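You operate a simulated robot arm through the tools that you are given. There is no shell and no other tool.

Carry out the task below with a simulated two-armed robot. There is one attempt and no reset: what you move stays moved.

Task
Fetch the teal jumper plug with the white collar and stand it on the top shelf over the flight case. Pick up the white felt roll with one hand, pass it to the other hand and put it on the top of the multicore tray. Open the low red drawer. The order is free. Set down upright: teal jumper plug with the white collar.

It is judged by the outcome, as a careful person would: the job done as asked, and still so three seconds after it is handed in. It fails if anything else is knocked over, pushed out of place, dropped, spilled or broken.

Robot
Two 7-joint arms with two-finger parallel grippers on one trunk, on a base that drives. Base frame: it is fixed to the floor where the robot stands at the start and does not move with it; the origin is under the middle of the robot, x ahead of it, y to its left, z up. Readings come in m, degrees, newtons and seconds.
The left shoulder is at the start at [0.07, 0.177, 1.02], the right one opposite. Places, roughly: low red drawer [-2.7, 7.3, 0.2]; teal jumper plug with the white co (3x3x7 cm) [0.5, 0, 0.8]; top of the multicore tray [-2, 3.8, 0.8]; top shelf over the flight case (25x54 cm) [0.82, 2.82, 1.54]; white felt roll (8x7x30 cm) [-5.2, 0.3, 0.2]. Payload 3.43 kg a hand.
The TCP of each hand is the grasp point between the finger pads, 0.03 m short of the fingertips. In the tool frame z runs along the fingers and y along their closing line. The gripper opens to 0.094 m. The fingers are 0.028 m wide and 0.01 m thick; the gripper's body (0.05 by 0.096 m) begins 0.055 m behind the TCP.
Orientation is that of the tool frame in the base frame, as a unit quaternion [x, y, z, w]. With the fingers straight down and closing along the base's y, the tool's x points along the base's -x, its y along +y and its z along -z.

Tools
- The arms move only by the tool play_rows. It takes "left_targets", "right_targets" or both (then of equal length, played together; a hand with none holds still); each is one flat list of numbers, 7 for each row, row after row: the shift along the tool's x, y, z in m, then the turn, a rotation vector about the tool's x, y, z in degrees, then the closure in counts, from 0 (fully open) to 255 (shut). In form: [x, y, z, rx, ry, rz, fingers, x, y, z, rx, ry, rz, fingers, ...]. A call has 1 to 20 rows; each row is the pose to reach, as a shift and turn from the pose commanded when the call began, along the tool's axes at that moment. Each row takes 0.2 s and may step no farther than 0.05 m and 8.6 degrees from the row before; otherwise, or with a gripper value out of range, the whole call is refused. A pose out of reach is approached as far as the arm can. The call stops where the force on the tool passes 40 N (or 10 N more than at its start, if that is more) or the arm is blocked; 0.2 s more then pass. The fingers move at their own pace (about 0.153 m/s each) and stop on an object; they squeeze with about 38 N. The grip force told is the motor's: it shows also when the fingers shut on nothing. Time passes only in rows, and 0.2 s behind the last, so rows that repeat a pose let the fingers close. The reply holds the time, the measured pose of the TCP, the force on the tool along the base axes, the opening and the grip force, in the units named above and with some noise, with the torque about the TCP (base axes, N m) and any sound that the robot's microphone picked up.
- Cameras (640 x 400 px; columns grow to the right, rows downward): "scene" is now at [0.1294, 0.0113, 1.3195]; the picture's right is [0.12, -0.99, 0.00], its down [-0.73, -0.09, -0.68] and it looks along [0.68, 0.08, -0.73] (base axes); focal length 281 px, centre (320, 200). "left" rides on the left gripper at [0.076, -0.014, -0.102] in its tool frame; the picture's right is [0.18, 0.98, 0.00], its down [-0.75, 0.14, -0.64] and it looks along [-0.63, 0.12, 0.77] (tool axes); focal length 243 px, centre (320, 200). "right" rides on the right gripper at [0.076, 0.014, -0.102] in its tool frame; the picture's right is [-0.18, 0.98, 0.00], its down [-0.75, -0.14, -0.64] and it looks along [-0.63, -0.12, 0.77] (tool axes); focal length 243 px, centre (320, 200). There is no depth. A picture from a camera that has moved, and an enlarged one, comes with that camera's place and axes in the base frame and with its lens.
- capture(camera): a new picture of that camera. No time passes.
- move_column(by): slides the trunk up (or, below 0, down) by that many m; the arms and the scene camera ride with it, the base frame stays. It gives what a move gives, with no picture.
- steer(legs): drives the robot by 1 to 6 legs, each [ahead, turn to the left] in m and degrees, along the robot's own axes; the way and the turn of a leg run together, so that a leg with both is an arc; at most 1.5 m and 180 degrees a leg. The arms and the cameras ride along, it lands a little off, and it stops where it bumps. It gives what a move gives.
- turn_head(pan, tilt): turns the head with the scene camera to pan (to the left, within 86 degrees either way) and tilt (down, from -29 to 69), counted from straight ahead of the robot. It gives what a move gives.
- zoom(camera, box): a new picture of the part [left, top, right, bottom] of that camera's present view, enlarged. No time passes.
- hand_in(): hands the job in; it is judged then, once.

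Places have to be worked out from the pictures, the camera data and where the tool is seen. Open the grippers and draw the arms clear of the work before you hand the job in, unless the task says otherwise.

The tools are called as a command line: name --argument value ..., lists and objects as JSON in quotes. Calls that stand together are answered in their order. play_rows: Moves the arms, as the interface text tells. Its arguments: {"type":"object","properties":{"left_targets":{"type":"array"},"right_targets":{"type":"array"}},"required":[]} The other tools are called the same way: move_column (by) slides the trunk up or down; steer (legs) drives the base; turn_head (pan, tilt) turns the head that bears the scene camera; capture (camera) takes a picture; zoom (camera, box) takes an enlarged picture of a part of a camera's view; hand_in () hands the job in.

At the start:

```text
t: 0.0
left_position: [0.5643, 0.2188, 0.9515]
left_tool_rot: [-0.001, 1.0, -0.001, 0.0]
left_ft_force: [-0.3, 0.3, -0.5]
left_ft_torque: [0.01, -0.01, 0.02]
left_opening: 0.0939
left_finger_force: 0.1
right_position: [0.3414, -0.1099, 0.9227]
right_tool_rot: [-0.001, 1.0, 0.0, 0.0]
right_ft_force: [0.3, -0.1, 0.3]
right_ft_torque: [0.01, 0.02, 0.0]
right_opening: 0.0939
right_finger_force: 0.1
trunk travel left (down, up): [-0.6, 0.24]
robot x, y, heading: [0.0013, 0.0012, -0.0]
head pan, tilt: [6.9, 47.1]
```

scene: 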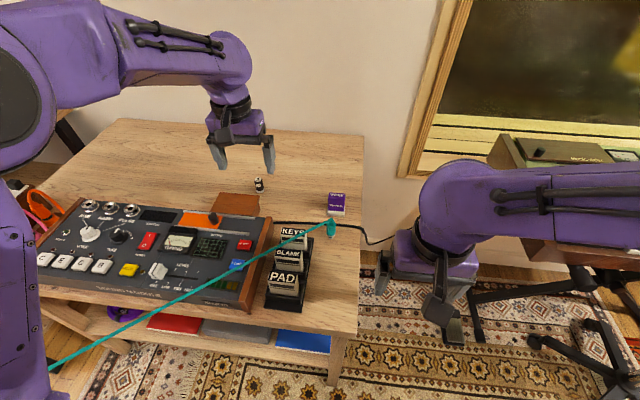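
right: 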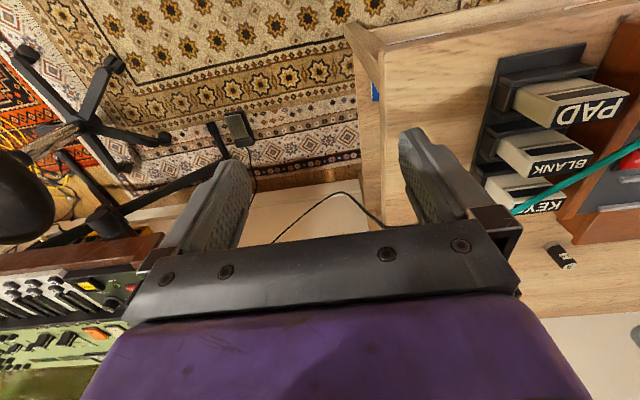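
left: 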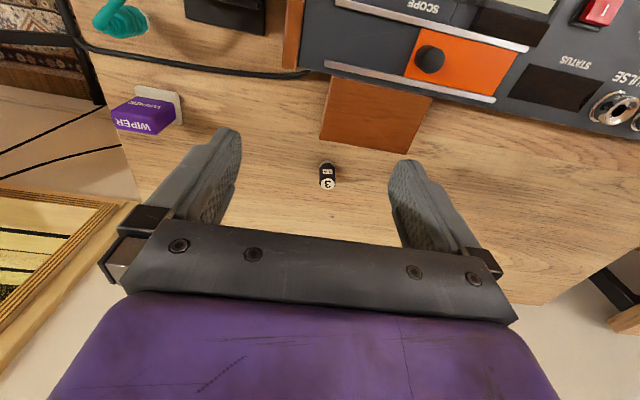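

The scene shows a table with a synth and a teal cable with something teal at its end near (332,226). I take closer looks at it before moving.

zoom --camera "scene" --box '[220, 160, 380, 260]'

zoom --camera "left" --box '[60, 0, 220, 100]'

zoom --camera "scene" --box '[0, 180, 320, 380]'

```text
4.00 times, centred on (300, 210) of scene
camera zoom: at [0.1294, 0.0113, 1.3195], right [0.12, -0.99, 0.0], down [-0.73, -0.09, -0.68], along [0.68, 0.08, -0.73], focal length 1125 px, centre (400, 160)
```

zoom: 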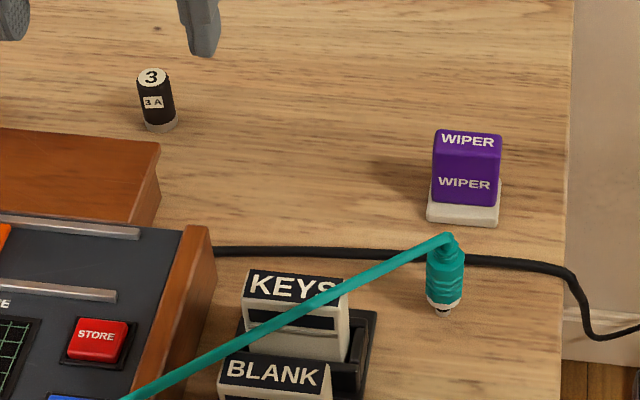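

```text
4.00 times, centred on (140, 50) of left
camera zoom: at [0.4886, 0.2055, 1.0544], right [-0.18, 0.98, 0.0], down [0.75, 0.14, 0.64], along [0.63, 0.12, -0.77], focal length 970 px, centre (1040, 800)
```

zoom: 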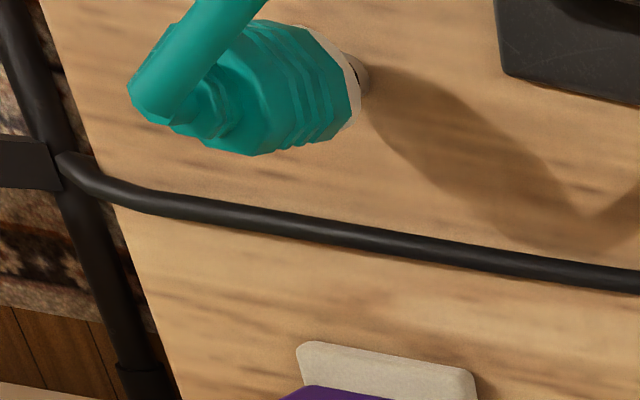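

```text
2.00 times, centred on (160, 280) of scene
camera zoom: at [0.1294, 0.0113, 1.3195], right [0.12, -0.99, 0.0], down [-0.73, -0.09, -0.68], along [0.68, 0.08, -0.73], focal length 562 px, centre (640, 40)
```

zoom: 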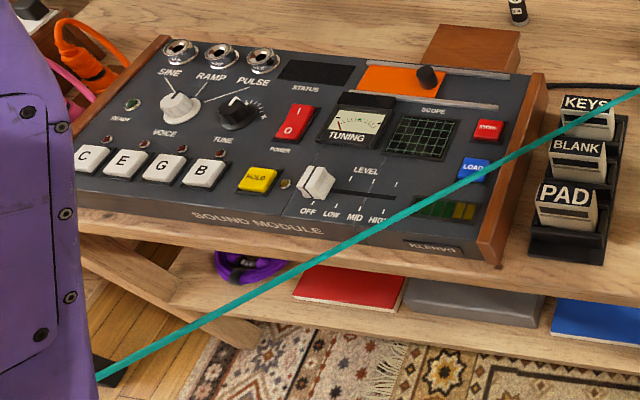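

The teal plug with a white collar stands at about [0.53, 0.03, 0.8], its cable running off to my left. I look around to see where the cable goes and the layout of the room.

turn_head --pan 60 --tilt 35

capture --camera "scene"

turn_head --pan 86 --tilt 15

capture --camera "scene"

turn_head --pan 40 --tilt 0

capture --camera "scene"

turn_head --pan -60 --tilt 20

capture --camera "scene"

turn_head --pan 30 --tilt 60

capture --camera "scene"

```text
t: 1.2
left_position: [0.5643, 0.2182, 0.9511]
left_tool_rot: [0.0, 1.0, 0.0, 0.0]
left_ft_force: [0.9, -0.7, -0.1]
left_ft_torque: [0.02, 0.03, 0.01]
left_opening: 0.094
left_finger_force: 0.0
right_position: [0.3402, -0.1111, 0.9223]
right_tool_rot: [-0.001, 1.0, 0.0, 0.001]
right_ft_force: [0.7, 0.8, 0.4]
right_ft_torque: [-0.01, 0.0, 0.02]
right_opening: 0.0941
right_finger_force: 0.1
trunk travel left (down, up): [-0.6, 0.24]
robot x, y, heading: [-0.0035, 0.0001, -0.1]
head pan, tilt: [60.0, 35.0]
```

```text
taken
camera scene: at [0.0945, 0.0779, 1.3373], right [0.87, -0.5, 0.0], down [-0.29, -0.5, -0.82], along [0.41, 0.71, -0.57], focal length 281 px, centre (320, 200)
```

scene: 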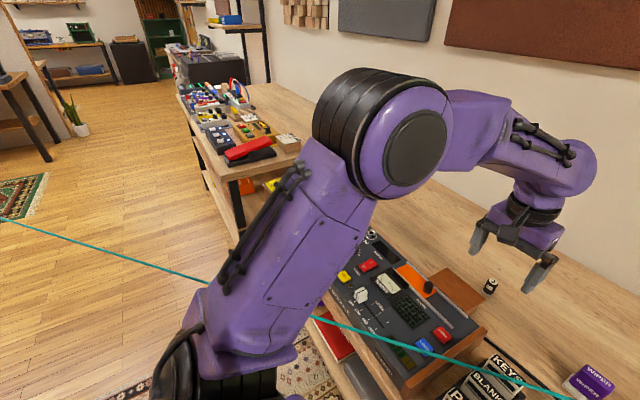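

```text
t: 2.1
left_position: [0.5661, 0.2187, 0.951]
left_tool_rot: [0.0, 1.0, 0.0, 0.0]
left_ft_force: [0.8, -0.1, -0.2]
left_ft_torque: [-0.01, -0.02, 0.0]
left_opening: 0.094
left_finger_force: 0.0
right_position: [0.3409, -0.1105, 0.9221]
right_tool_rot: [-0.001, 1.0, 0.0, 0.0]
right_ft_force: [-0.1, 0.1, 0.1]
right_ft_torque: [-0.02, 0.02, 0.0]
right_opening: 0.0939
right_finger_force: 0.0
trunk travel left (down, up): [-0.6, 0.24]
robot x, y, heading: [0.0013, -0.0019, 0.1]
head pan, tilt: [85.9, 15.0]
```

```text
taken
camera scene: at [0.0571, 0.0949, 1.3692], right [1.0, -0.07, 0.0], down [-0.02, -0.26, -0.97], along [0.07, 0.96, -0.26], focal length 281 px, centre (320, 200)
```

scene: 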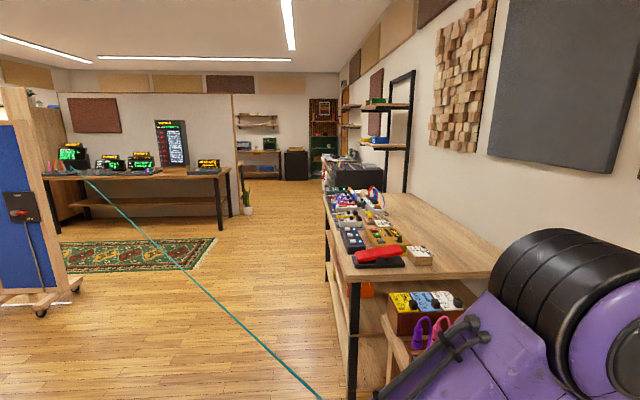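

```text
t: 3.2
left_position: [0.5651, 0.2187, 0.9511]
left_tool_rot: [-0.001, 1.0, 0.0, 0.0]
left_ft_force: [-0.5, 0.1, -0.5]
left_ft_torque: [0.0, 0.0, -0.03]
left_opening: 0.094
left_finger_force: 0.1
right_position: [0.3415, -0.1107, 0.9225]
right_tool_rot: [0.0, 1.0, 0.0, 0.0]
right_ft_force: [0.2, -0.2, 0.7]
right_ft_torque: [-0.01, 0.0, -0.01]
right_opening: 0.0941
right_finger_force: 0.1
trunk travel left (down, up): [-0.6, 0.24]
robot x, y, heading: [-0.0035, 0.0022, 0.0]
head pan, tilt: [40.0, 0.0]
```

```text
taken
camera scene: at [0.1193, 0.0597, 1.3934], right [0.64, -0.77, 0.0], down [0.0, 0.0, -1.0], along [0.77, 0.64, 0.0], focal length 281 px, centre (320, 200)
```

scene: 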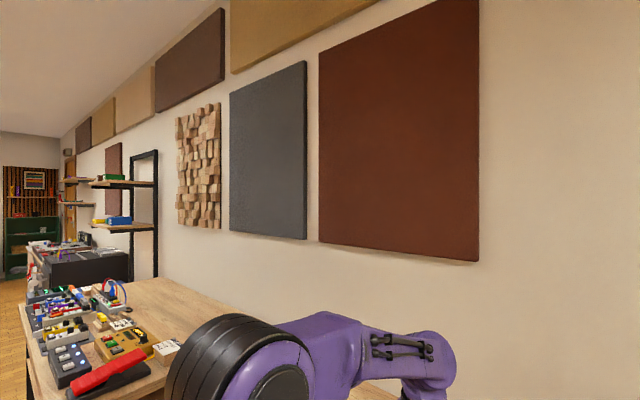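

```text
t: 5.0
left_position: [0.5656, 0.2182, 0.9513]
left_tool_rot: [0.0, 1.0, 0.001, 0.001]
left_ft_force: [0.6, 0.6, 0.0]
left_ft_torque: [-0.02, -0.06, 0.0]
left_opening: 0.094
left_finger_force: 0.0
right_position: [0.341, -0.111, 0.922]
right_tool_rot: [0.0, 1.0, 0.0, 0.0]
right_ft_force: [0.3, 0.3, -0.2]
right_ft_torque: [-0.05, -0.02, 0.01]
right_opening: 0.0942
right_finger_force: 0.0
trunk travel left (down, up): [-0.6, 0.24]
robot x, y, heading: [-0.0011, 0.0001, 0.2]
head pan, tilt: [-60.0, 20.0]
```

```text
taken
camera scene: at [0.097, -0.0789, 1.3611], right [-0.87, -0.5, 0.0], down [-0.17, 0.3, -0.94], along [0.47, -0.81, -0.34], focal length 281 px, centre (320, 200)
```

scene: 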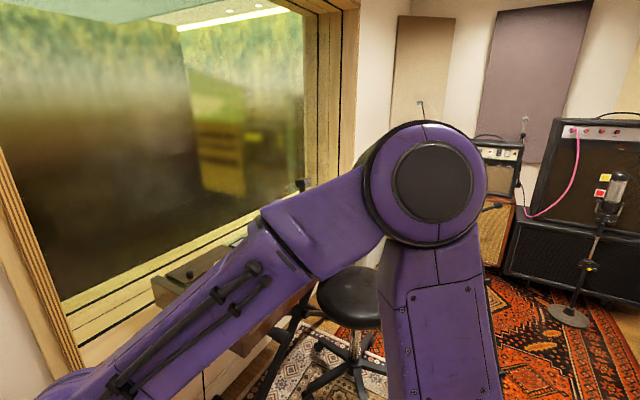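

```text
t: 6.7
left_position: [0.5655, 0.2193, 0.9514]
left_tool_rot: [0.0, 1.0, 0.0, 0.0]
left_ft_force: [-0.5, 0.1, -0.4]
left_ft_torque: [0.02, -0.01, -0.01]
left_opening: 0.0942
left_finger_force: 0.1
right_position: [0.3412, -0.1111, 0.9208]
right_tool_rot: [-0.001, 1.0, 0.0, 0.0]
right_ft_force: [0.2, 0.2, 0.8]
right_ft_torque: [0.0, 0.0, -0.02]
right_opening: 0.0941
right_finger_force: 0.1
trunk travel left (down, up): [-0.6, 0.24]
robot x, y, heading: [-0.0004, 0.0024, 0.0]
head pan, tilt: [30.0, 60.0]
```

```text
taken
camera scene: at [0.1081, 0.035, 1.303], right [0.5, -0.87, 0.0], down [-0.75, -0.43, -0.5], along [0.43, 0.25, -0.87], focal length 281 px, centre (320, 200)
```

scene: 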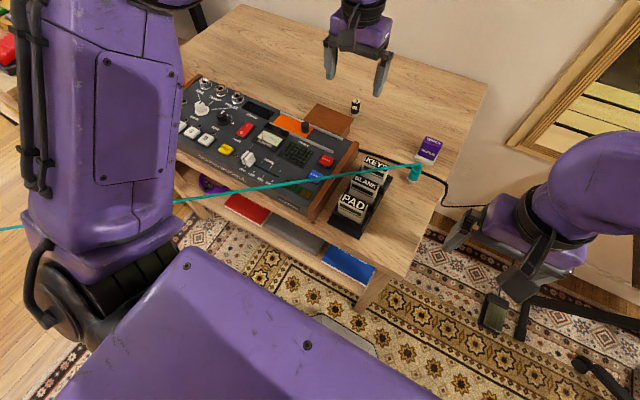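

The teal cable runs through the air to a far desk at my left. I zoom there to see its end and the multicore tray, and check the area of the shelf.

turn_head --pan 86 --tilt 10

zoom --camera "scene" --box '[20, 80, 260, 230]'

zoom --camera "scene" --box '[220, 40, 460, 190]'

zoom --camera "scene" --box '[20, 100, 140, 175]'

```text
t: 7.9
left_position: [0.5661, 0.2187, 0.9515]
left_tool_rot: [0.0, 1.0, 0.0, -0.001]
left_ft_force: [0.3, -0.7, -0.8]
left_ft_torque: [0.01, -0.01, 0.0]
left_opening: 0.0939
left_finger_force: 0.0
right_position: [0.3414, -0.1113, 0.9211]
right_tool_rot: [-0.001, 1.0, 0.0, 0.0]
right_ft_force: [0.1, 0.8, 0.8]
right_ft_torque: [-0.03, 0.02, 0.0]
right_opening: 0.0938
right_finger_force: 0.0
trunk travel left (down, up): [-0.6, 0.24]
robot x, y, heading: [0.002, 0.0017, 0.1]
head pan, tilt: [85.9, 10.0]
```

```text
2.67 times, centred on (140, 155) of scene
camera zoom: at [0.0571, 0.0945, 1.3773], right [1.0, -0.07, 0.0], down [-0.01, -0.17, -0.98], along [0.07, 0.98, -0.17], focal length 750 px, centre (800, 320)
```

zoom: 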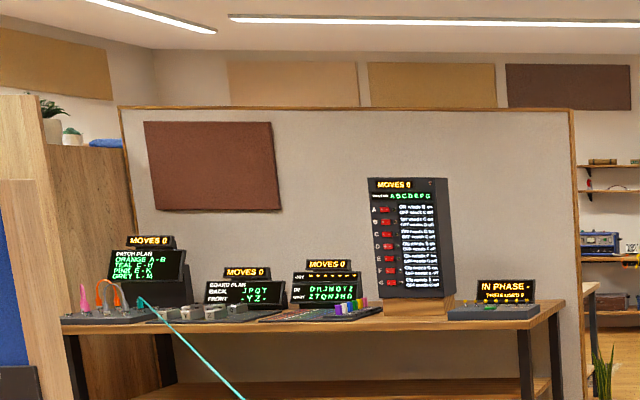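

```text
2.67 times, centred on (340, 115) of scene
camera zoom: at [0.0571, 0.0945, 1.3773], right [1.0, -0.07, 0.0], down [-0.01, -0.17, -0.98], along [0.07, 0.98, -0.17], focal length 750 px, centre (267, 427)
```

zoom: 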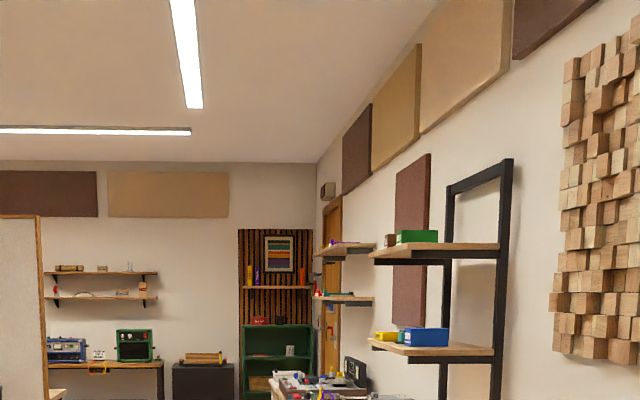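

```text
5.33 times, centred on (80, 138) of scene
camera zoom: at [0.0571, 0.0945, 1.3773], right [1.0, -0.07, 0.0], down [-0.01, -0.17, -0.98], along [0.07, 0.98, -0.17], focal length 1500 px, centre (1600, 533)
```

zoom: 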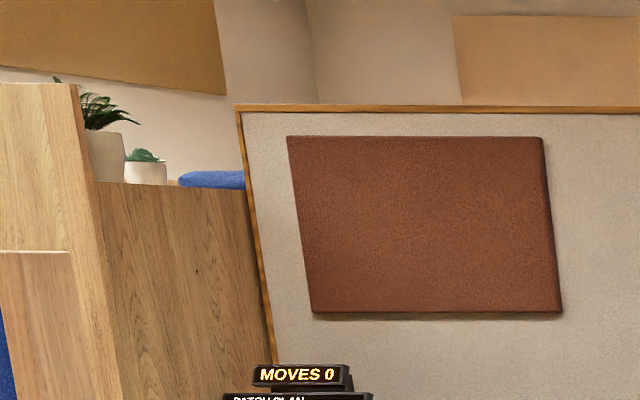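

The far end of the teal cable is at a patch board; only the loose plug here concerns me. I tilt the right hand 45° forward at a safe place right of the table, with the fingers half open, and look again.

turn_head --pan -5 --tilt 50

play_rows --right_targets '[-0.01, 0, -0.01, 0, -7.5, 0, 60, -0.02, 0, -0.02, 0, -15, 0, 110, -0.03, 0.01, -0.03, 0, -22.5, 0, 110, -0.04, 0.02, -0.04, 0, -30, 0, 110, -0.05, 0.03, -0.04, 0, -37.5, 0, 110, -0.06, 0.04, -0.04, 0, -45, 0, 110]'

capture --camera "scene"

capture --camera "right"

capture --camera "left"

```text
t: 9.6
left_position: [0.5664, 0.2196, 0.9503]
left_tool_rot: [0.001, 1.0, 0.001, -0.001]
left_ft_force: [0.5, 0.3, 0.2]
left_ft_torque: [-0.03, 0.03, -0.03]
left_opening: 0.094
left_finger_force: 0.1
right_position: [0.3404, -0.1109, 0.9212]
right_tool_rot: [-0.001, 1.0, 0.0, 0.0]
right_ft_force: [0.5, 0.6, -0.4]
right_ft_torque: [0.0, -0.01, 0.01]
right_opening: 0.094
right_finger_force: 0.0
trunk travel left (down, up): [-0.6, 0.24]
robot x, y, heading: [0.003, 0.0004, -0.0]
head pan, tilt: [-5.0, 50.0]
```

```text
t: 11.0
left_position: [0.5662, 0.2185, 0.9514]
left_tool_rot: [-0.001, 1.0, -0.001, 0.0]
left_ft_force: [-0.1, 0.1, 0.3]
left_ft_torque: [0.0, -0.01, -0.02]
left_opening: 0.0941
left_finger_force: 0.1
right_position: [0.4013, -0.0687, 0.9614]
right_tool_rot: [-0.003, 0.924, 0.002, 0.383]
right_ft_force: [1.0, -0.1, -0.1]
right_ft_torque: [-0.01, 0.0, 0.02]
right_opening: 0.0534
right_finger_force: 0.1
trunk travel left (down, up): [-0.6, 0.24]
robot x, y, heading: [-0.0017, 0.0009, -0.3]
head pan, tilt: [-5.0, 50.0]
```

```text
taken
camera scene: at [0.127, -0.004, 1.3156], right [-0.09, -1.0, 0.0], down [-0.76, 0.07, -0.64], along [0.64, -0.06, -0.77], focal length 281 px, centre (320, 200)
```

scene: 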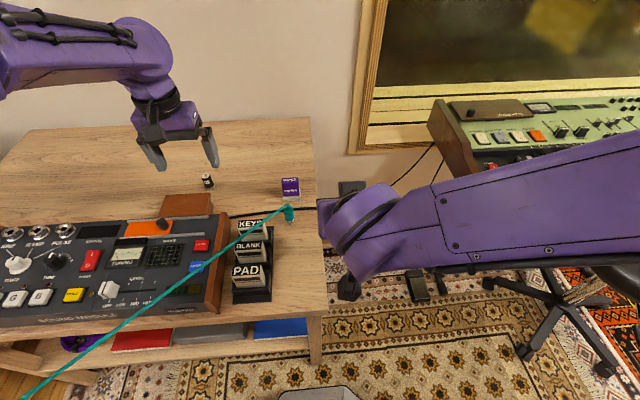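

```text
taken
camera right: at [0.2742, -0.0547, 0.9798], right [0.13, 0.98, 0.13], down [0.08, -0.14, 0.99], along [0.99, -0.12, -0.09], focal length 243 px, centre (320, 200)
```

right: 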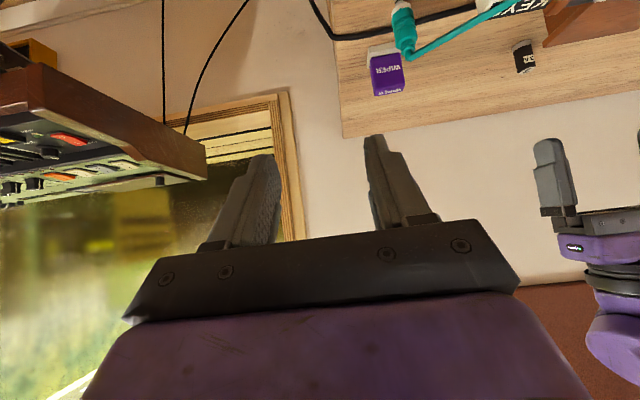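

```text
taken
camera left: at [0.4886, 0.2063, 1.0543], right [-0.18, 0.98, 0.0], down [0.75, 0.14, 0.64], along [0.63, 0.12, -0.77], focal length 243 px, centre (320, 200)
```

left: 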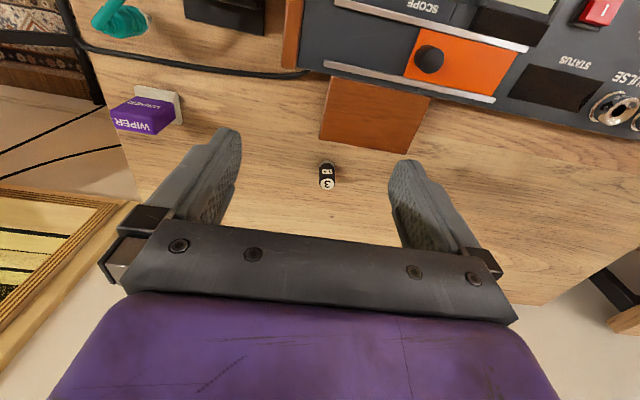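

The tilt was reached with no trouble. I zoom on the plug from two cameras to triangulate it.

zoom --camera "scene" --box '[220, 170, 340, 245]'

zoom --camera "right" --box '[340, 0, 500, 100]'

zoom --camera "left" --box '[60, 0, 220, 100]'

```text
5.33 times, centred on (280, 208) of scene
camera zoom: at [0.127, -0.004, 1.3156], right [-0.09, -1.0, 0.0], down [-0.76, 0.07, -0.64], along [0.64, -0.06, -0.77], focal length 1500 px, centre (533, 160)
```

zoom: 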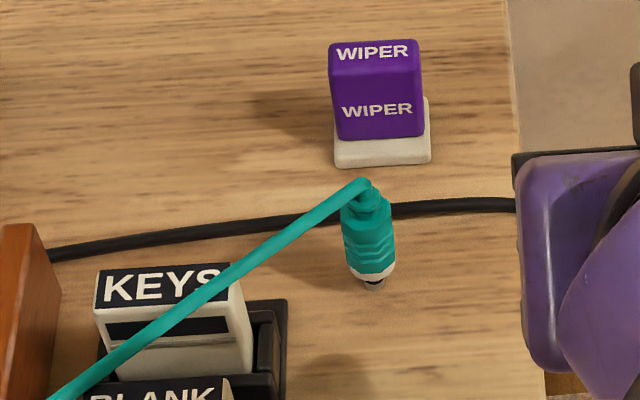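

```text
4.00 times, centred on (420, 50) of right
camera zoom: at [0.2742, -0.0547, 0.9798], right [0.13, 0.98, 0.13], down [0.08, -0.14, 0.99], along [0.99, -0.12, -0.09], focal length 970 px, centre (-80, 800)
```

zoom: 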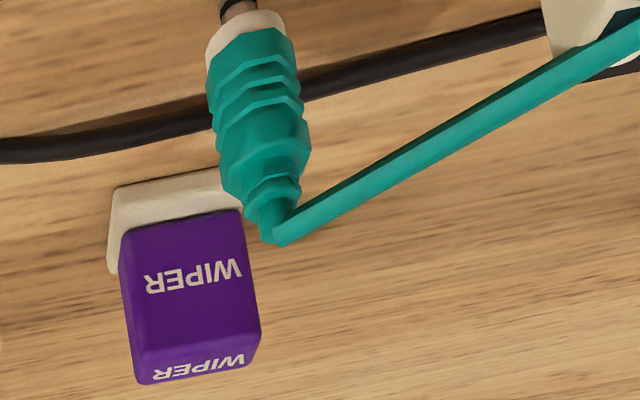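

```text
4.00 times, centred on (140, 50) of left
camera zoom: at [0.4886, 0.2063, 1.0543], right [-0.18, 0.98, 0.0], down [0.75, 0.14, 0.64], along [0.63, 0.12, -0.77], focal length 970 px, centre (1040, 800)
```

zoom: 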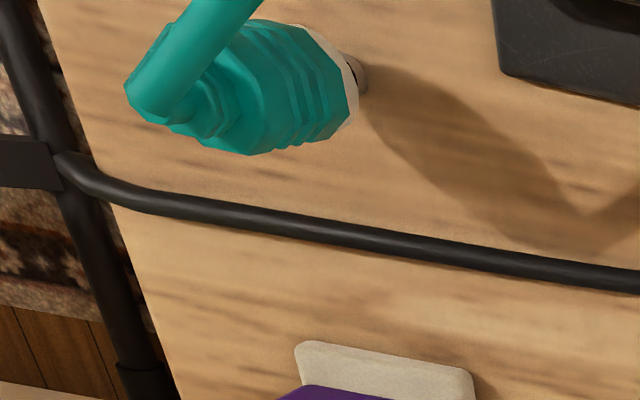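

Triangulated from three cameras, the plug stands at about [0.54, 0.034] with table top z≈0.737 and plug top ≈0.81; the key rack's corner is near [0.53, 0.075]. I yaw the right hand 30° left so it comes in clear of the rack, and move to a pre-grasp 15 cm back.

play_rows --right_targets '[0.005, 0.012, 0.021, -5.3, 0, -5.3, 130, 0.01, 0.024, 0.043, -10.6, 0, -10.6, 130, 0.015, 0.036, 0.065, -15.9, 0, -15.9, 130, 0.0198, 0.048, 0.0863, -21.2, 0, -21.2, 130, 0.0198, 0.048, 0.0863, -21.2, 0, -21.2, 130]'

capture --camera "right"

capture --camera "scene"

capture --camera "left"

```text
t: 12.2
left_position: [0.5646, 0.2187, 0.9519]
left_tool_rot: [0.0, 1.0, 0.001, 0.0]
left_ft_force: [0.0, -0.5, 0.9]
left_ft_torque: [0.01, -0.06, -0.05]
left_opening: 0.0939
left_finger_force: 0.0
right_position: [0.4472, -0.023, 0.8868]
right_tool_rot: [-0.24, 0.892, 0.098, 0.371]
right_ft_force: [-0.4, -0.6, 0.0]
right_ft_torque: [0.0, 0.0, -0.01]
right_opening: 0.0461
right_finger_force: 0.1
trunk travel left (down, up): [-0.6, 0.24]
robot x, y, heading: [-0.0009, -0.0002, 0.1]
head pan, tilt: [-5.0, 50.0]
```

```text
taken
camera right: at [0.33, -0.0732, 0.9059], right [-0.38, 0.92, 0.13], down [0.14, -0.08, 0.99], along [0.91, 0.39, -0.09], focal length 243 px, centre (320, 200)
```

right: 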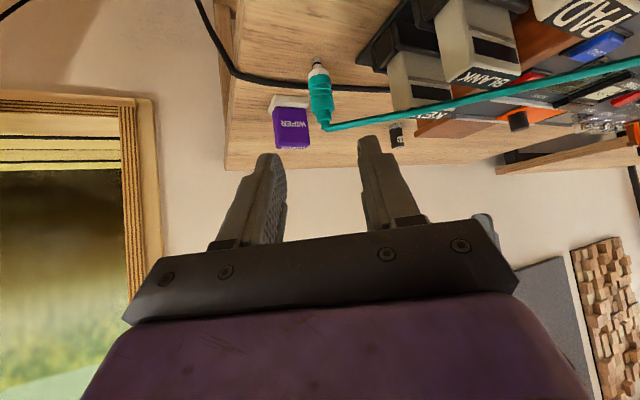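

```text
taken
camera scene: at [0.126, -0.0046, 1.3157], right [-0.09, -1.0, 0.0], down [-0.76, 0.07, -0.64], along [0.64, -0.06, -0.77], focal length 281 px, centre (320, 200)
```

scene: 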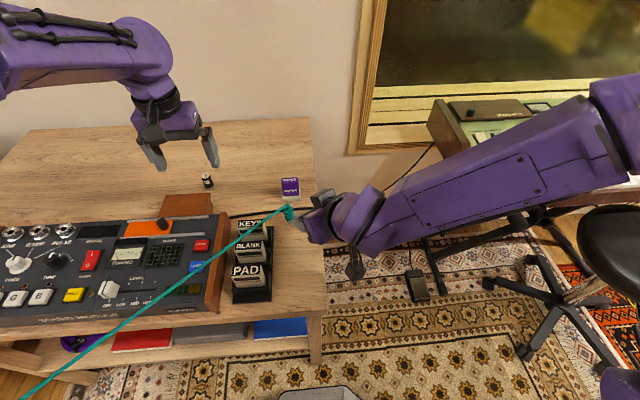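

```text
taken
camera left: at [0.4878, 0.2058, 1.0548], right [-0.18, 0.98, 0.0], down [0.75, 0.14, 0.64], along [0.63, 0.12, -0.77], focal length 243 px, centre (320, 200)
```

left: 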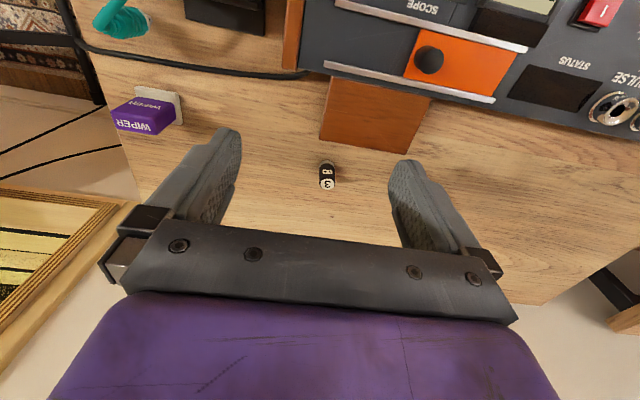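

The projection of my plug estimate matches the wrist view. I advance 9 cm along the fingers, slowly, and check.

play_rows --right_targets '[0, 0.001, 0.03, 0, 0, 0, 130, 0, 0.002, 0.06, 0, 0, 0, 130, 0, 0.002, 0.09, 0, 0, 0, 130, 0, 0.002, 0.1, 0, 0, 0, 130]'

capture --camera "right"

zoom --camera "scene" --box '[220, 160, 380, 260]'

zoom --camera "left" --box '[60, 0, 220, 100]'

```text
t: 13.2
left_position: [0.5659, 0.2197, 0.9517]
left_tool_rot: [0.0, 1.0, 0.0, 0.0]
left_ft_force: [0.1, 0.0, 0.3]
left_ft_torque: [0.0, 0.02, -0.01]
left_opening: 0.0941
left_finger_force: 0.0
right_position: [0.5089, 0.016, 0.815]
right_tool_rot: [-0.24, 0.892, 0.1, 0.371]
right_ft_force: [-0.7, 0.0, 0.3]
right_ft_torque: [0.01, 0.05, 0.03]
right_opening: 0.0458
right_finger_force: 0.2
trunk travel left (down, up): [-0.6, 0.24]
robot x, y, heading: [-0.0004, -0.0016, 0.3]
head pan, tilt: [-5.0, 50.0]
```

```text
taken
camera right: at [0.3913, -0.036, 0.8329], right [-0.38, 0.92, 0.13], down [0.14, -0.08, 0.99], along [0.91, 0.39, -0.09], focal length 243 px, centre (320, 200)
```

right: 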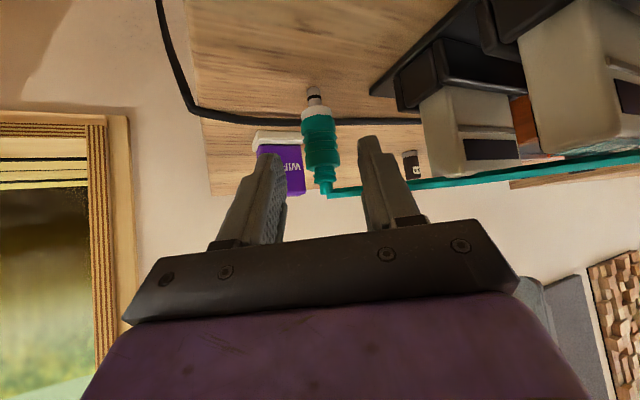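

```text
4.00 times, centred on (300, 210) of scene
camera zoom: at [0.1269, -0.005, 1.3156], right [-0.09, -1.0, 0.0], down [-0.76, 0.07, -0.64], along [0.64, -0.06, -0.77], focal length 1125 px, centre (400, 160)
```

zoom: 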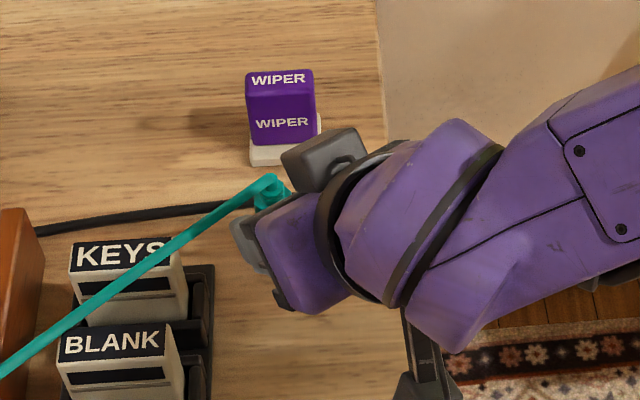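

```text
4.00 times, centred on (140, 50) of left
camera zoom: at [0.4885, 0.2054, 1.0545], right [-0.18, 0.98, 0.0], down [0.75, 0.14, 0.64], along [0.63, 0.12, -0.77], focal length 970 px, centre (1040, 800)
```

zoom: 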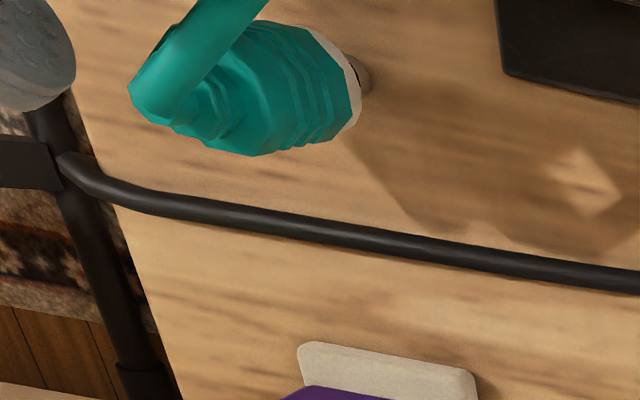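

The plug is centred between the fingers. I advance the last 5 cm and check before closing.

play_rows --right_targets '[0, 0, 0.0125, 0, 0, 0, 130, 0, 0, 0.025, 0, 0, 0, 130, 0, 0, 0.0375, 0, 0, 0, 130, 0, 0, 0.05, 0, 0, 0, 130]'

capture --camera "right"

zoom --camera "left" --box '[60, 0, 220, 100]'

```text
t: 14.2
left_position: [0.5675, 0.2176, 0.9509]
left_tool_rot: [0.0, 1.0, 0.0, 0.0]
left_ft_force: [0.0, 0.1, 0.8]
left_ft_torque: [0.02, 0.01, 0.01]
left_opening: 0.094
left_finger_force: 0.1
right_position: [0.5374, 0.0317, 0.7789]
right_tool_rot: [-0.24, 0.892, 0.1, 0.37]
right_ft_force: [0.5, 0.6, -0.1]
right_ft_torque: [0.02, 0.0, 0.02]
right_opening: 0.0461
right_finger_force: 0.1
trunk travel left (down, up): [-0.6, 0.24]
robot x, y, heading: [0.0005, -0.001, 0.2]
head pan, tilt: [-5.0, 50.0]
```

```text
taken
camera right: at [0.4203, -0.0177, 0.7987], right [-0.38, 0.92, 0.13], down [0.14, -0.08, 0.99], along [0.91, 0.39, -0.1], focal length 243 px, centre (320, 200)
```

right: 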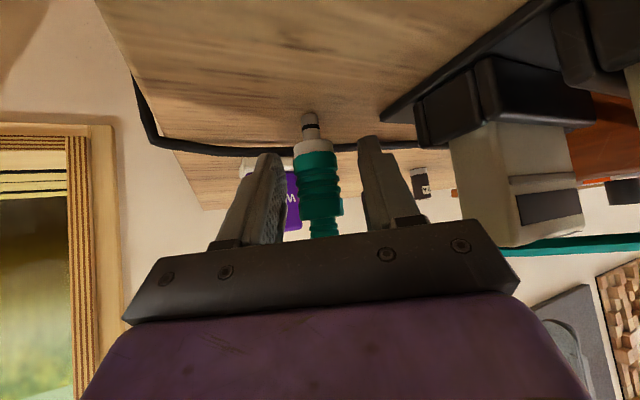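

```text
4.00 times, centred on (140, 50) of left
camera zoom: at [0.489, 0.2056, 1.0542], right [-0.18, 0.98, 0.0], down [0.75, 0.14, 0.64], along [0.63, 0.12, -0.77], focal length 970 px, centre (1040, 800)
```

zoom: 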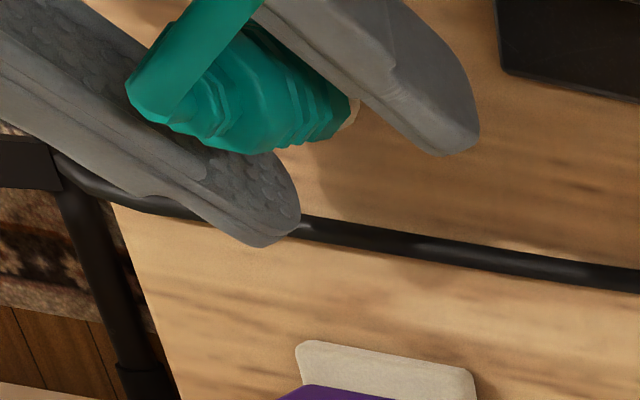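

The plug is between the pads. I close the right fingers and hold a second.

play_rows --right_targets '[0, 0, 0, 0, 0, 0, 180, 0, 0, 0, 0, 0, 0, 255, 0, 0, 0, 0, 0, 0, 255, 0, 0, 0, 0, 0, 0, 255]'

capture --camera "right"

zoom --camera "left" --box '[60, 0, 220, 100]'

```text
t: 15.2
left_position: [0.5653, 0.2189, 0.9508]
left_tool_rot: [0.0, 1.0, -0.001, 0.001]
left_ft_force: [0.0, 0.0, -0.1]
left_ft_torque: [-0.01, -0.03, -0.02]
left_opening: 0.0939
left_finger_force: 0.0
right_position: [0.5361, 0.0327, 0.78]
right_tool_rot: [-0.24, 0.892, 0.1, 0.369]
right_ft_force: [-0.2, 1.1, 0.3]
right_ft_torque: [0.02, 0.02, -0.03]
right_opening: 0.0257
right_finger_force: 38.2
trunk travel left (down, up): [-0.6, 0.24]
robot x, y, heading: [0.0011, -0.0002, 0.1]
head pan, tilt: [-5.0, 50.0]
```

```text
taken
camera right: at [0.4198, -0.0177, 0.7989], right [-0.38, 0.92, 0.13], down [0.14, -0.08, 0.99], along [0.91, 0.39, -0.1], focal length 243 px, centre (320, 200)
```

right: 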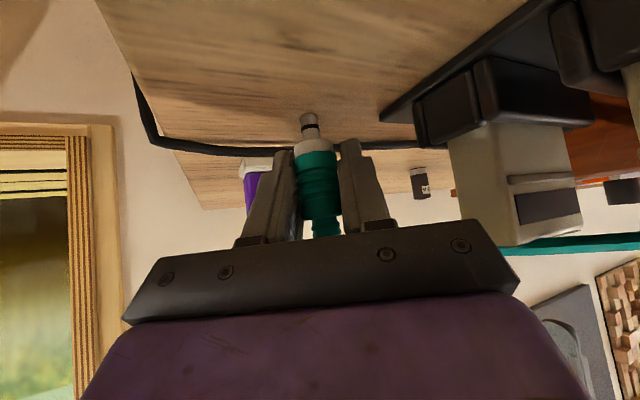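

```text
4.00 times, centred on (140, 50) of left
camera zoom: at [0.4885, 0.2056, 1.0545], right [-0.18, 0.98, 0.0], down [0.75, 0.14, 0.64], along [0.63, 0.12, -0.77], focal length 970 px, centre (1040, 800)
```

zoom: 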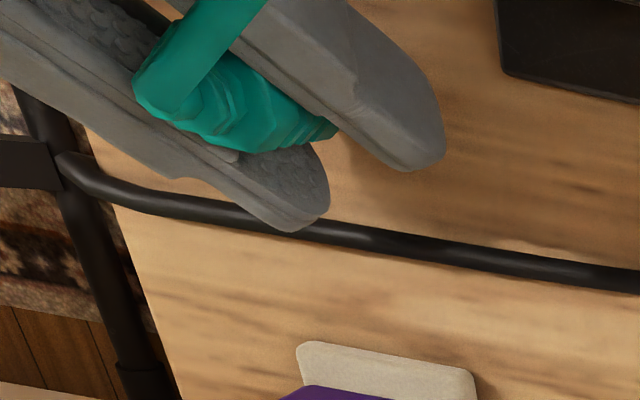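

Grip holds at 25.7 mm opening with 38 N. I lift straight up slowly, watching the force for any cable pull.

play_rows --right_targets '[-0.014, 0, -0.014, 0, 0, 0, 255, -0.028, 0, -0.028, 0, 0, 0, 255, -0.05, 0, -0.05, 0, 0, 0, 255, -0.075, 0, -0.075, 0, 0, 0, 255, -0.1, 0, -0.1, 0, 0, 0, 255, -0.12, 0, -0.12, 0, 0, 0, 255]'

capture --camera "right"

capture --camera "scene"

```text
t: 16.6
left_position: [0.5651, 0.2187, 0.9524]
left_tool_rot: [0.0, 1.0, 0.0, 0.0]
left_ft_force: [-1.0, 0.7, -1.2]
left_ft_torque: [0.05, -0.01, -0.01]
left_opening: 0.0941
left_finger_force: 0.1
right_position: [0.5373, 0.0317, 0.9537]
right_tool_rot: [-0.24, 0.892, 0.1, 0.37]
right_ft_force: [0.6, 0.8, -0.5]
right_ft_torque: [-0.02, 0.01, 0.01]
right_opening: 0.0258
right_finger_force: 37.9
trunk travel left (down, up): [-0.6, 0.24]
robot x, y, heading: [0.0013, -0.0028, 0.1]
head pan, tilt: [-5.0, 50.0]
```

```text
taken
camera right: at [0.4187, -0.0184, 0.9711], right [-0.38, 0.92, 0.13], down [0.14, -0.08, 0.99], along [0.91, 0.39, -0.09], focal length 243 px, centre (320, 200)
```

right: 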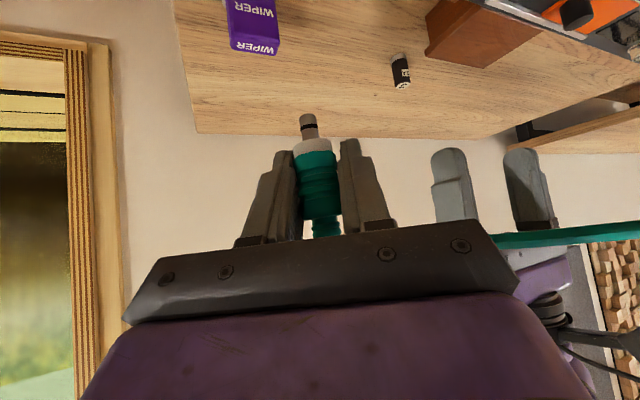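

```text
taken
camera scene: at [0.1261, -0.0045, 1.3156], right [-0.09, -1.0, 0.0], down [-0.76, 0.07, -0.64], along [0.64, -0.06, -0.77], focal length 281 px, centre (320, 200)
```

scene: 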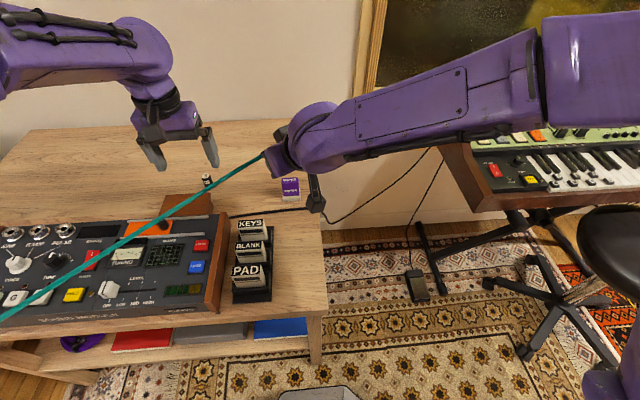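

The plug came up with it, hanging upright, no noticeable pull. I draw both hands in toward the body and raise them before driving.

play_rows --left_targets '[0.0, 0, -0.04, 0, 0, 0, 0, 0.04, 0, -0.06, 0, 0, 0, 0, 0.08, 0, -0.08, 0, 0, 0, 0, 0.12, 0, -0.1, 0, 0, 0, 0, 0.16, 0, -0.1, 0, 0, 0, 0, 0.2, 0, -0.1, 0, 0, 0, 0]' --right_targets '[0.02, -0.007, -0.032, 0, 0, 0, 255, 0.04, -0.015, -0.064, 0, 0, 0, 255, 0.06, -0.022, -0.096, 0, 0, 0, 255, 0.08, -0.03, -0.128, 0, 0, 0, 255, 0.1, -0.037, -0.16, 0, 0, 0, 255, 0.122, -0.045, -0.192, 0, 0, 0, 255]'

turn_head --pan -86 --tilt 20

capture --camera "scene"

```text
t: 18.0
left_position: [0.3646, 0.2168, 1.052]
left_tool_rot: [0.0, 1.0, 0.001, 0.001]
left_ft_force: [-0.2, 0.0, -0.7]
left_ft_torque: [0.03, -0.03, -0.02]
left_opening: 0.0939
left_finger_force: 0.0
right_position: [0.3928, -0.1127, 1.0166]
right_tool_rot: [-0.241, 0.892, 0.099, 0.369]
right_ft_force: [-0.2, -0.1, -0.8]
right_ft_torque: [0.01, -0.01, 0.01]
right_opening: 0.0257
right_finger_force: 38.3
right hand out of reach, approached as far as the arm can: row 6
trunk travel left (down, up): [-0.6, 0.24]
robot x, y, heading: [0.0014, -0.0012, -0.2]
head pan, tilt: [-5.0, 50.0]
```

```text
t: 19.5
left_position: [0.3666, 0.2166, 1.0516]
left_tool_rot: [0.0, 1.0, 0.0, 0.0]
left_ft_force: [0.9, 0.5, -0.5]
left_ft_torque: [-0.01, -0.01, 0.01]
left_opening: 0.0943
left_finger_force: 0.0
right_position: [0.3928, -0.1123, 1.0155]
right_tool_rot: [-0.239, 0.892, 0.099, 0.37]
right_ft_force: [1.2, 0.7, -0.5]
right_ft_torque: [0.02, 0.03, 0.03]
right_opening: 0.0254
right_finger_force: 38.1
trunk travel left (down, up): [-0.6, 0.24]
robot x, y, heading: [0.0005, 0.0005, -0.2]
head pan, tilt: [-85.9, 20.0]
```

```text
taken
camera scene: at [0.057, -0.0912, 1.3611], right [-1.0, -0.07, 0.0], down [-0.02, 0.34, -0.94], along [0.07, -0.94, -0.34], focal length 281 px, centre (320, 200)
```

scene: 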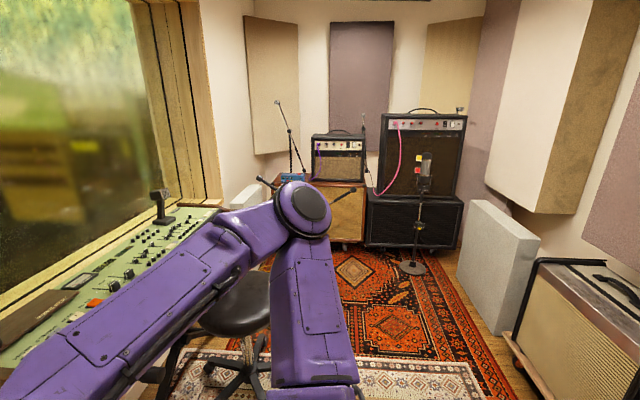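

The room behind-right is clear for half a metre. I back off 0.45 m, turn left, and look along the aisle.

steer --legs '[[-0.45, 0], [0, 90]]'

turn_head --pan 0 --tilt 20

capture --camera "scene"

capture --camera "right"

turn_head --pan 80 --tilt 20

capture --camera "scene"

```text
t: 26.1
left_position: [-0.6797, 0.3657, 1.0504]
left_tool_rot: [0.711, -0.703, 0.0, 0.0]
left_ft_force: [-0.7, -0.2, 0.3]
left_ft_torque: [0.0, 0.02, 0.0]
left_opening: 0.0938
left_finger_force: 0.0
right_position: [-0.3503, 0.3952, 1.0159]
right_tool_rot: [0.804, -0.456, -0.332, -0.189]
right_ft_force: [0.5, 0.4, -1.0]
right_ft_torque: [0.03, 0.01, -0.02]
right_opening: 0.0251
right_finger_force: 37.8
trunk travel left (down, up): [-0.6, 0.24]
robot x, y, heading: [-0.4571, 0.0008, 90.7]
head pan, tilt: [-85.9, 20.0]
```

```text
t: 27.7
left_position: [-0.6795, 0.3648, 1.0493]
left_tool_rot: [0.712, -0.702, 0.0, -0.001]
left_ft_force: [0.4, -0.2, 0.6]
left_ft_torque: [0.0, 0.03, -0.01]
left_opening: 0.0939
left_finger_force: 0.1
right_position: [-0.3504, 0.3954, 1.0161]
right_tool_rot: [0.803, -0.456, -0.333, -0.189]
right_ft_force: [-1.1, 0.3, -1.0]
right_ft_torque: [0.01, 0.0, 0.03]
right_opening: 0.0252
right_finger_force: 38.1
trunk travel left (down, up): [-0.6, 0.24]
robot x, y, heading: [-0.4556, 0.0021, 90.7]
head pan, tilt: [0.0, 20.0]
```

```text
taken
camera scene: at [-0.4593, 0.1457, 1.3611], right [1.0, 0.01, 0.0], down [0.0, -0.34, -0.94], along [-0.01, 0.94, -0.34], focal length 281 px, centre (320, 200)
```

scene: 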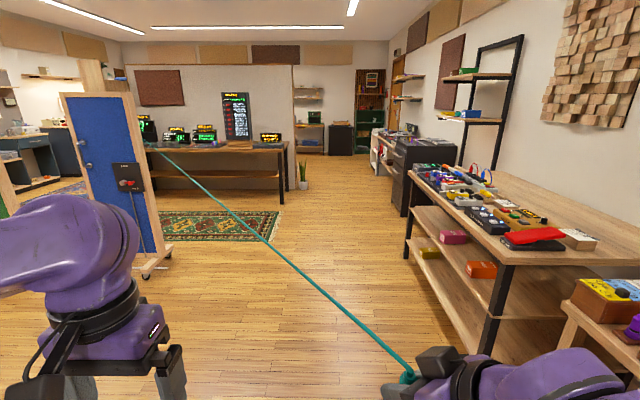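

```text
taken
camera right: at [-0.2991, 0.2804, 1.0346], right [-0.91, -0.39, 0.13], down [0.08, 0.14, 0.99], along [-0.4, 0.91, -0.1], focal length 243 px, centre (320, 200)
```

right: 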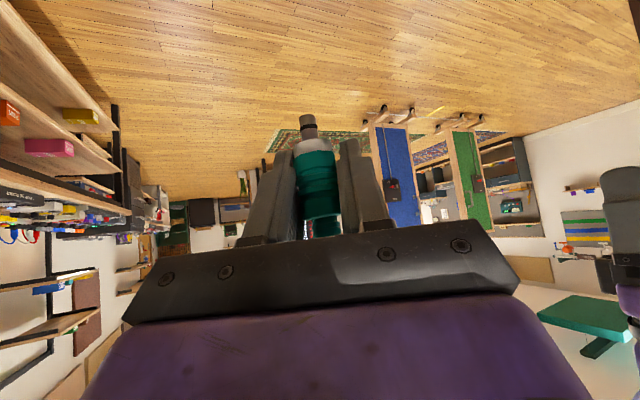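

```text
t: 29.2
left_position: [-0.68, 0.3643, 1.0504]
left_tool_rot: [0.712, -0.703, -0.001, -0.001]
left_ft_force: [0.0, 0.4, 0.9]
left_ft_torque: [0.02, -0.01, -0.02]
left_opening: 0.0941
left_finger_force: 0.1
right_position: [-0.3499, 0.3951, 1.0162]
right_tool_rot: [0.803, -0.457, -0.333, -0.189]
right_ft_force: [-0.4, 0.8, -1.1]
right_ft_torque: [0.0, 0.01, 0.01]
right_opening: 0.0252
right_finger_force: 38.0
trunk travel left (down, up): [-0.6, 0.24]
robot x, y, heading: [-0.4602, 0.0015, 90.4]
head pan, tilt: [80.0, 20.0]
```

```text
taken
camera scene: at [-0.5501, 0.0677, 1.3611], right [0.16, 0.99, 0.0], down [0.34, -0.06, -0.94], along [-0.93, 0.15, -0.34], focal length 281 px, centre (320, 200)
```

scene: 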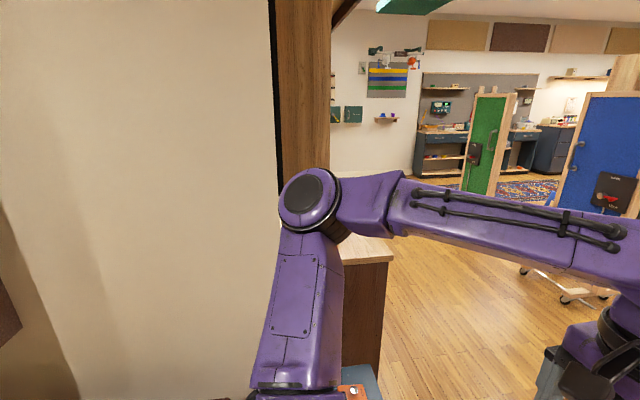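

I turn the head towards the shelf and zoom to see the flight case, table and shelf.

turn_head --pan -20 --tilt 15

zoom --camera "scene" --box '[200, 20, 520, 220]'

zoom --camera "scene" --box '[340, 40, 460, 115]'

```text
t: 31.0
left_position: [-0.6785, 0.3649, 1.0507]
left_tool_rot: [0.712, -0.703, 0.0, 0.0]
left_ft_force: [-0.5, 0.0, 0.1]
left_ft_torque: [0.03, 0.0, 0.0]
left_opening: 0.0941
left_finger_force: 0.1
right_position: [-0.3507, 0.3961, 1.0164]
right_tool_rot: [0.803, -0.457, -0.333, -0.189]
right_ft_force: [-0.2, -0.2, -0.6]
right_ft_torque: [0.03, -0.01, -0.02]
right_opening: 0.0252
right_finger_force: 38.1
trunk travel left (down, up): [-0.6, 0.24]
robot x, y, heading: [-0.4603, 0.0007, 90.6]
head pan, tilt: [-20.0, 15.0]
```

```text
2.00 times, centred on (360, 120) of scene
camera zoom: at [-0.4274, 0.1407, 1.3693], right [0.94, -0.33, 0.0], down [-0.09, -0.24, -0.97], along [0.32, 0.91, -0.26], focal length 562 px, centre (240, 360)
```

zoom: 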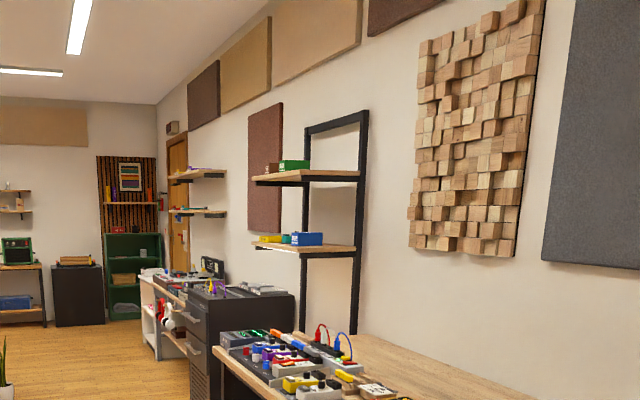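

```text
5.33 times, centred on (400, 78) of scene
camera zoom: at [-0.4274, 0.1407, 1.3693], right [0.94, -0.33, 0.0], down [-0.09, -0.24, -0.97], along [0.32, 0.91, -0.26], focal length 1500 px, centre (-107, 853)
```

zoom: 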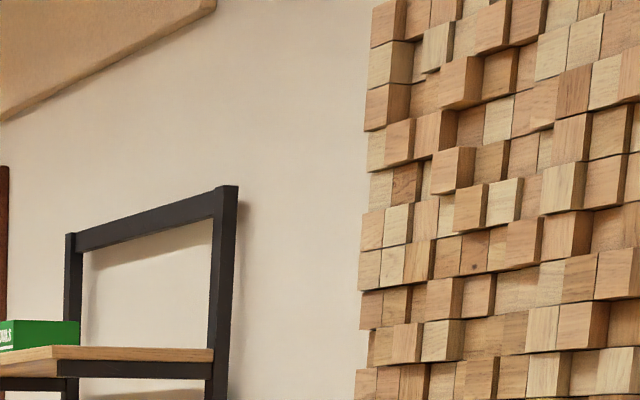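

The aisle is clear. I drive 2.8 m along it and turn right to face the flight case and shelf.

steer --legs '[[1.4, 0], [1.4, 0], [0, -90]]'

turn_head --pan 0 --tilt 15

capture --camera "scene"

capture --camera "right"

```text
t: 48.3
left_position: [-0.1631, 3.0381, 1.0503]
left_tool_rot: [-0.027, 1.0, 0.0, 0.0]
left_ft_force: [-0.7, 0.2, -0.8]
left_ft_torque: [0.0, -0.03, 0.02]
left_opening: 0.0939
left_finger_force: 0.0
right_position: [-0.1189, 2.7091, 1.0167]
right_tool_rot: [-0.263, 0.885, 0.109, 0.367]
right_ft_force: [-0.3, -0.2, -0.6]
right_ft_torque: [0.04, -0.01, 0.03]
right_opening: 0.0253
right_finger_force: 37.8
trunk travel left (down, up): [-0.6, 0.24]
robot x, y, heading: [-0.5176, 2.8013, 3.2]
head pan, tilt: [-20.0, 15.0]
```

```text
t: 49.2
left_position: [-0.1637, 3.0379, 1.0507]
left_tool_rot: [-0.027, 1.0, 0.0, 0.0]
left_ft_force: [0.5, 0.2, 0.1]
left_ft_torque: [0.0, -0.02, 0.02]
left_opening: 0.094
left_finger_force: 0.1
right_position: [-0.1177, 2.7107, 1.0166]
right_tool_rot: [-0.264, 0.885, 0.109, 0.367]
right_ft_force: [0.2, 0.5, -0.3]
right_ft_torque: [-0.03, -0.03, 0.0]
right_opening: 0.0253
right_finger_force: 37.6
trunk travel left (down, up): [-0.6, 0.24]
robot x, y, heading: [-0.5181, 2.8027, 3.2]
head pan, tilt: [0.0, 15.0]
```

```text
taken
camera scene: at [-0.3746, 2.8108, 1.3693], right [0.05, -1.0, 0.0], down [-0.26, -0.01, -0.97], along [0.96, 0.05, -0.26], focal length 281 px, centre (320, 200)
```

scene: 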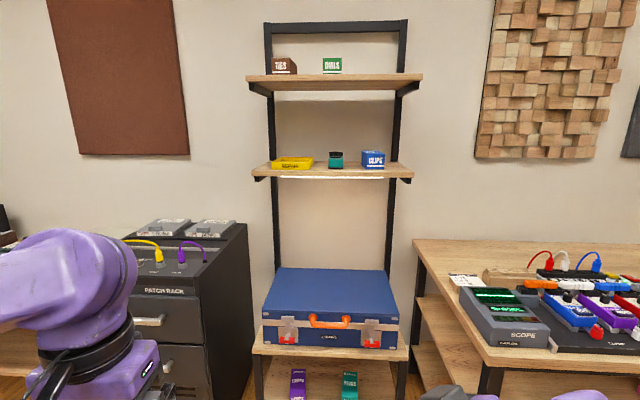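

```text
taken
camera right: at [-0.234, 2.6541, 1.0346], right [-0.43, 0.89, 0.13], down [0.14, -0.07, 0.99], along [0.89, 0.44, -0.1], focal length 243 px, centre (320, 200)
```

right: 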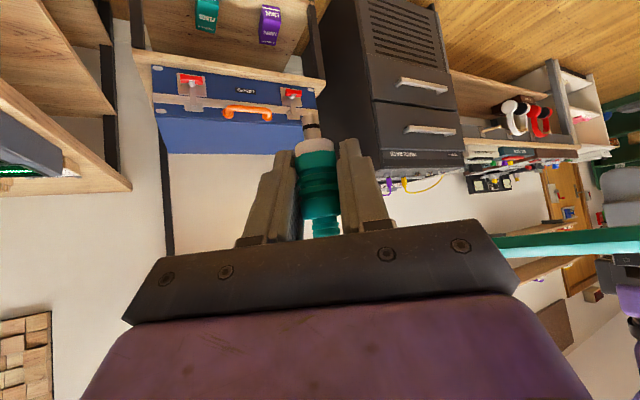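

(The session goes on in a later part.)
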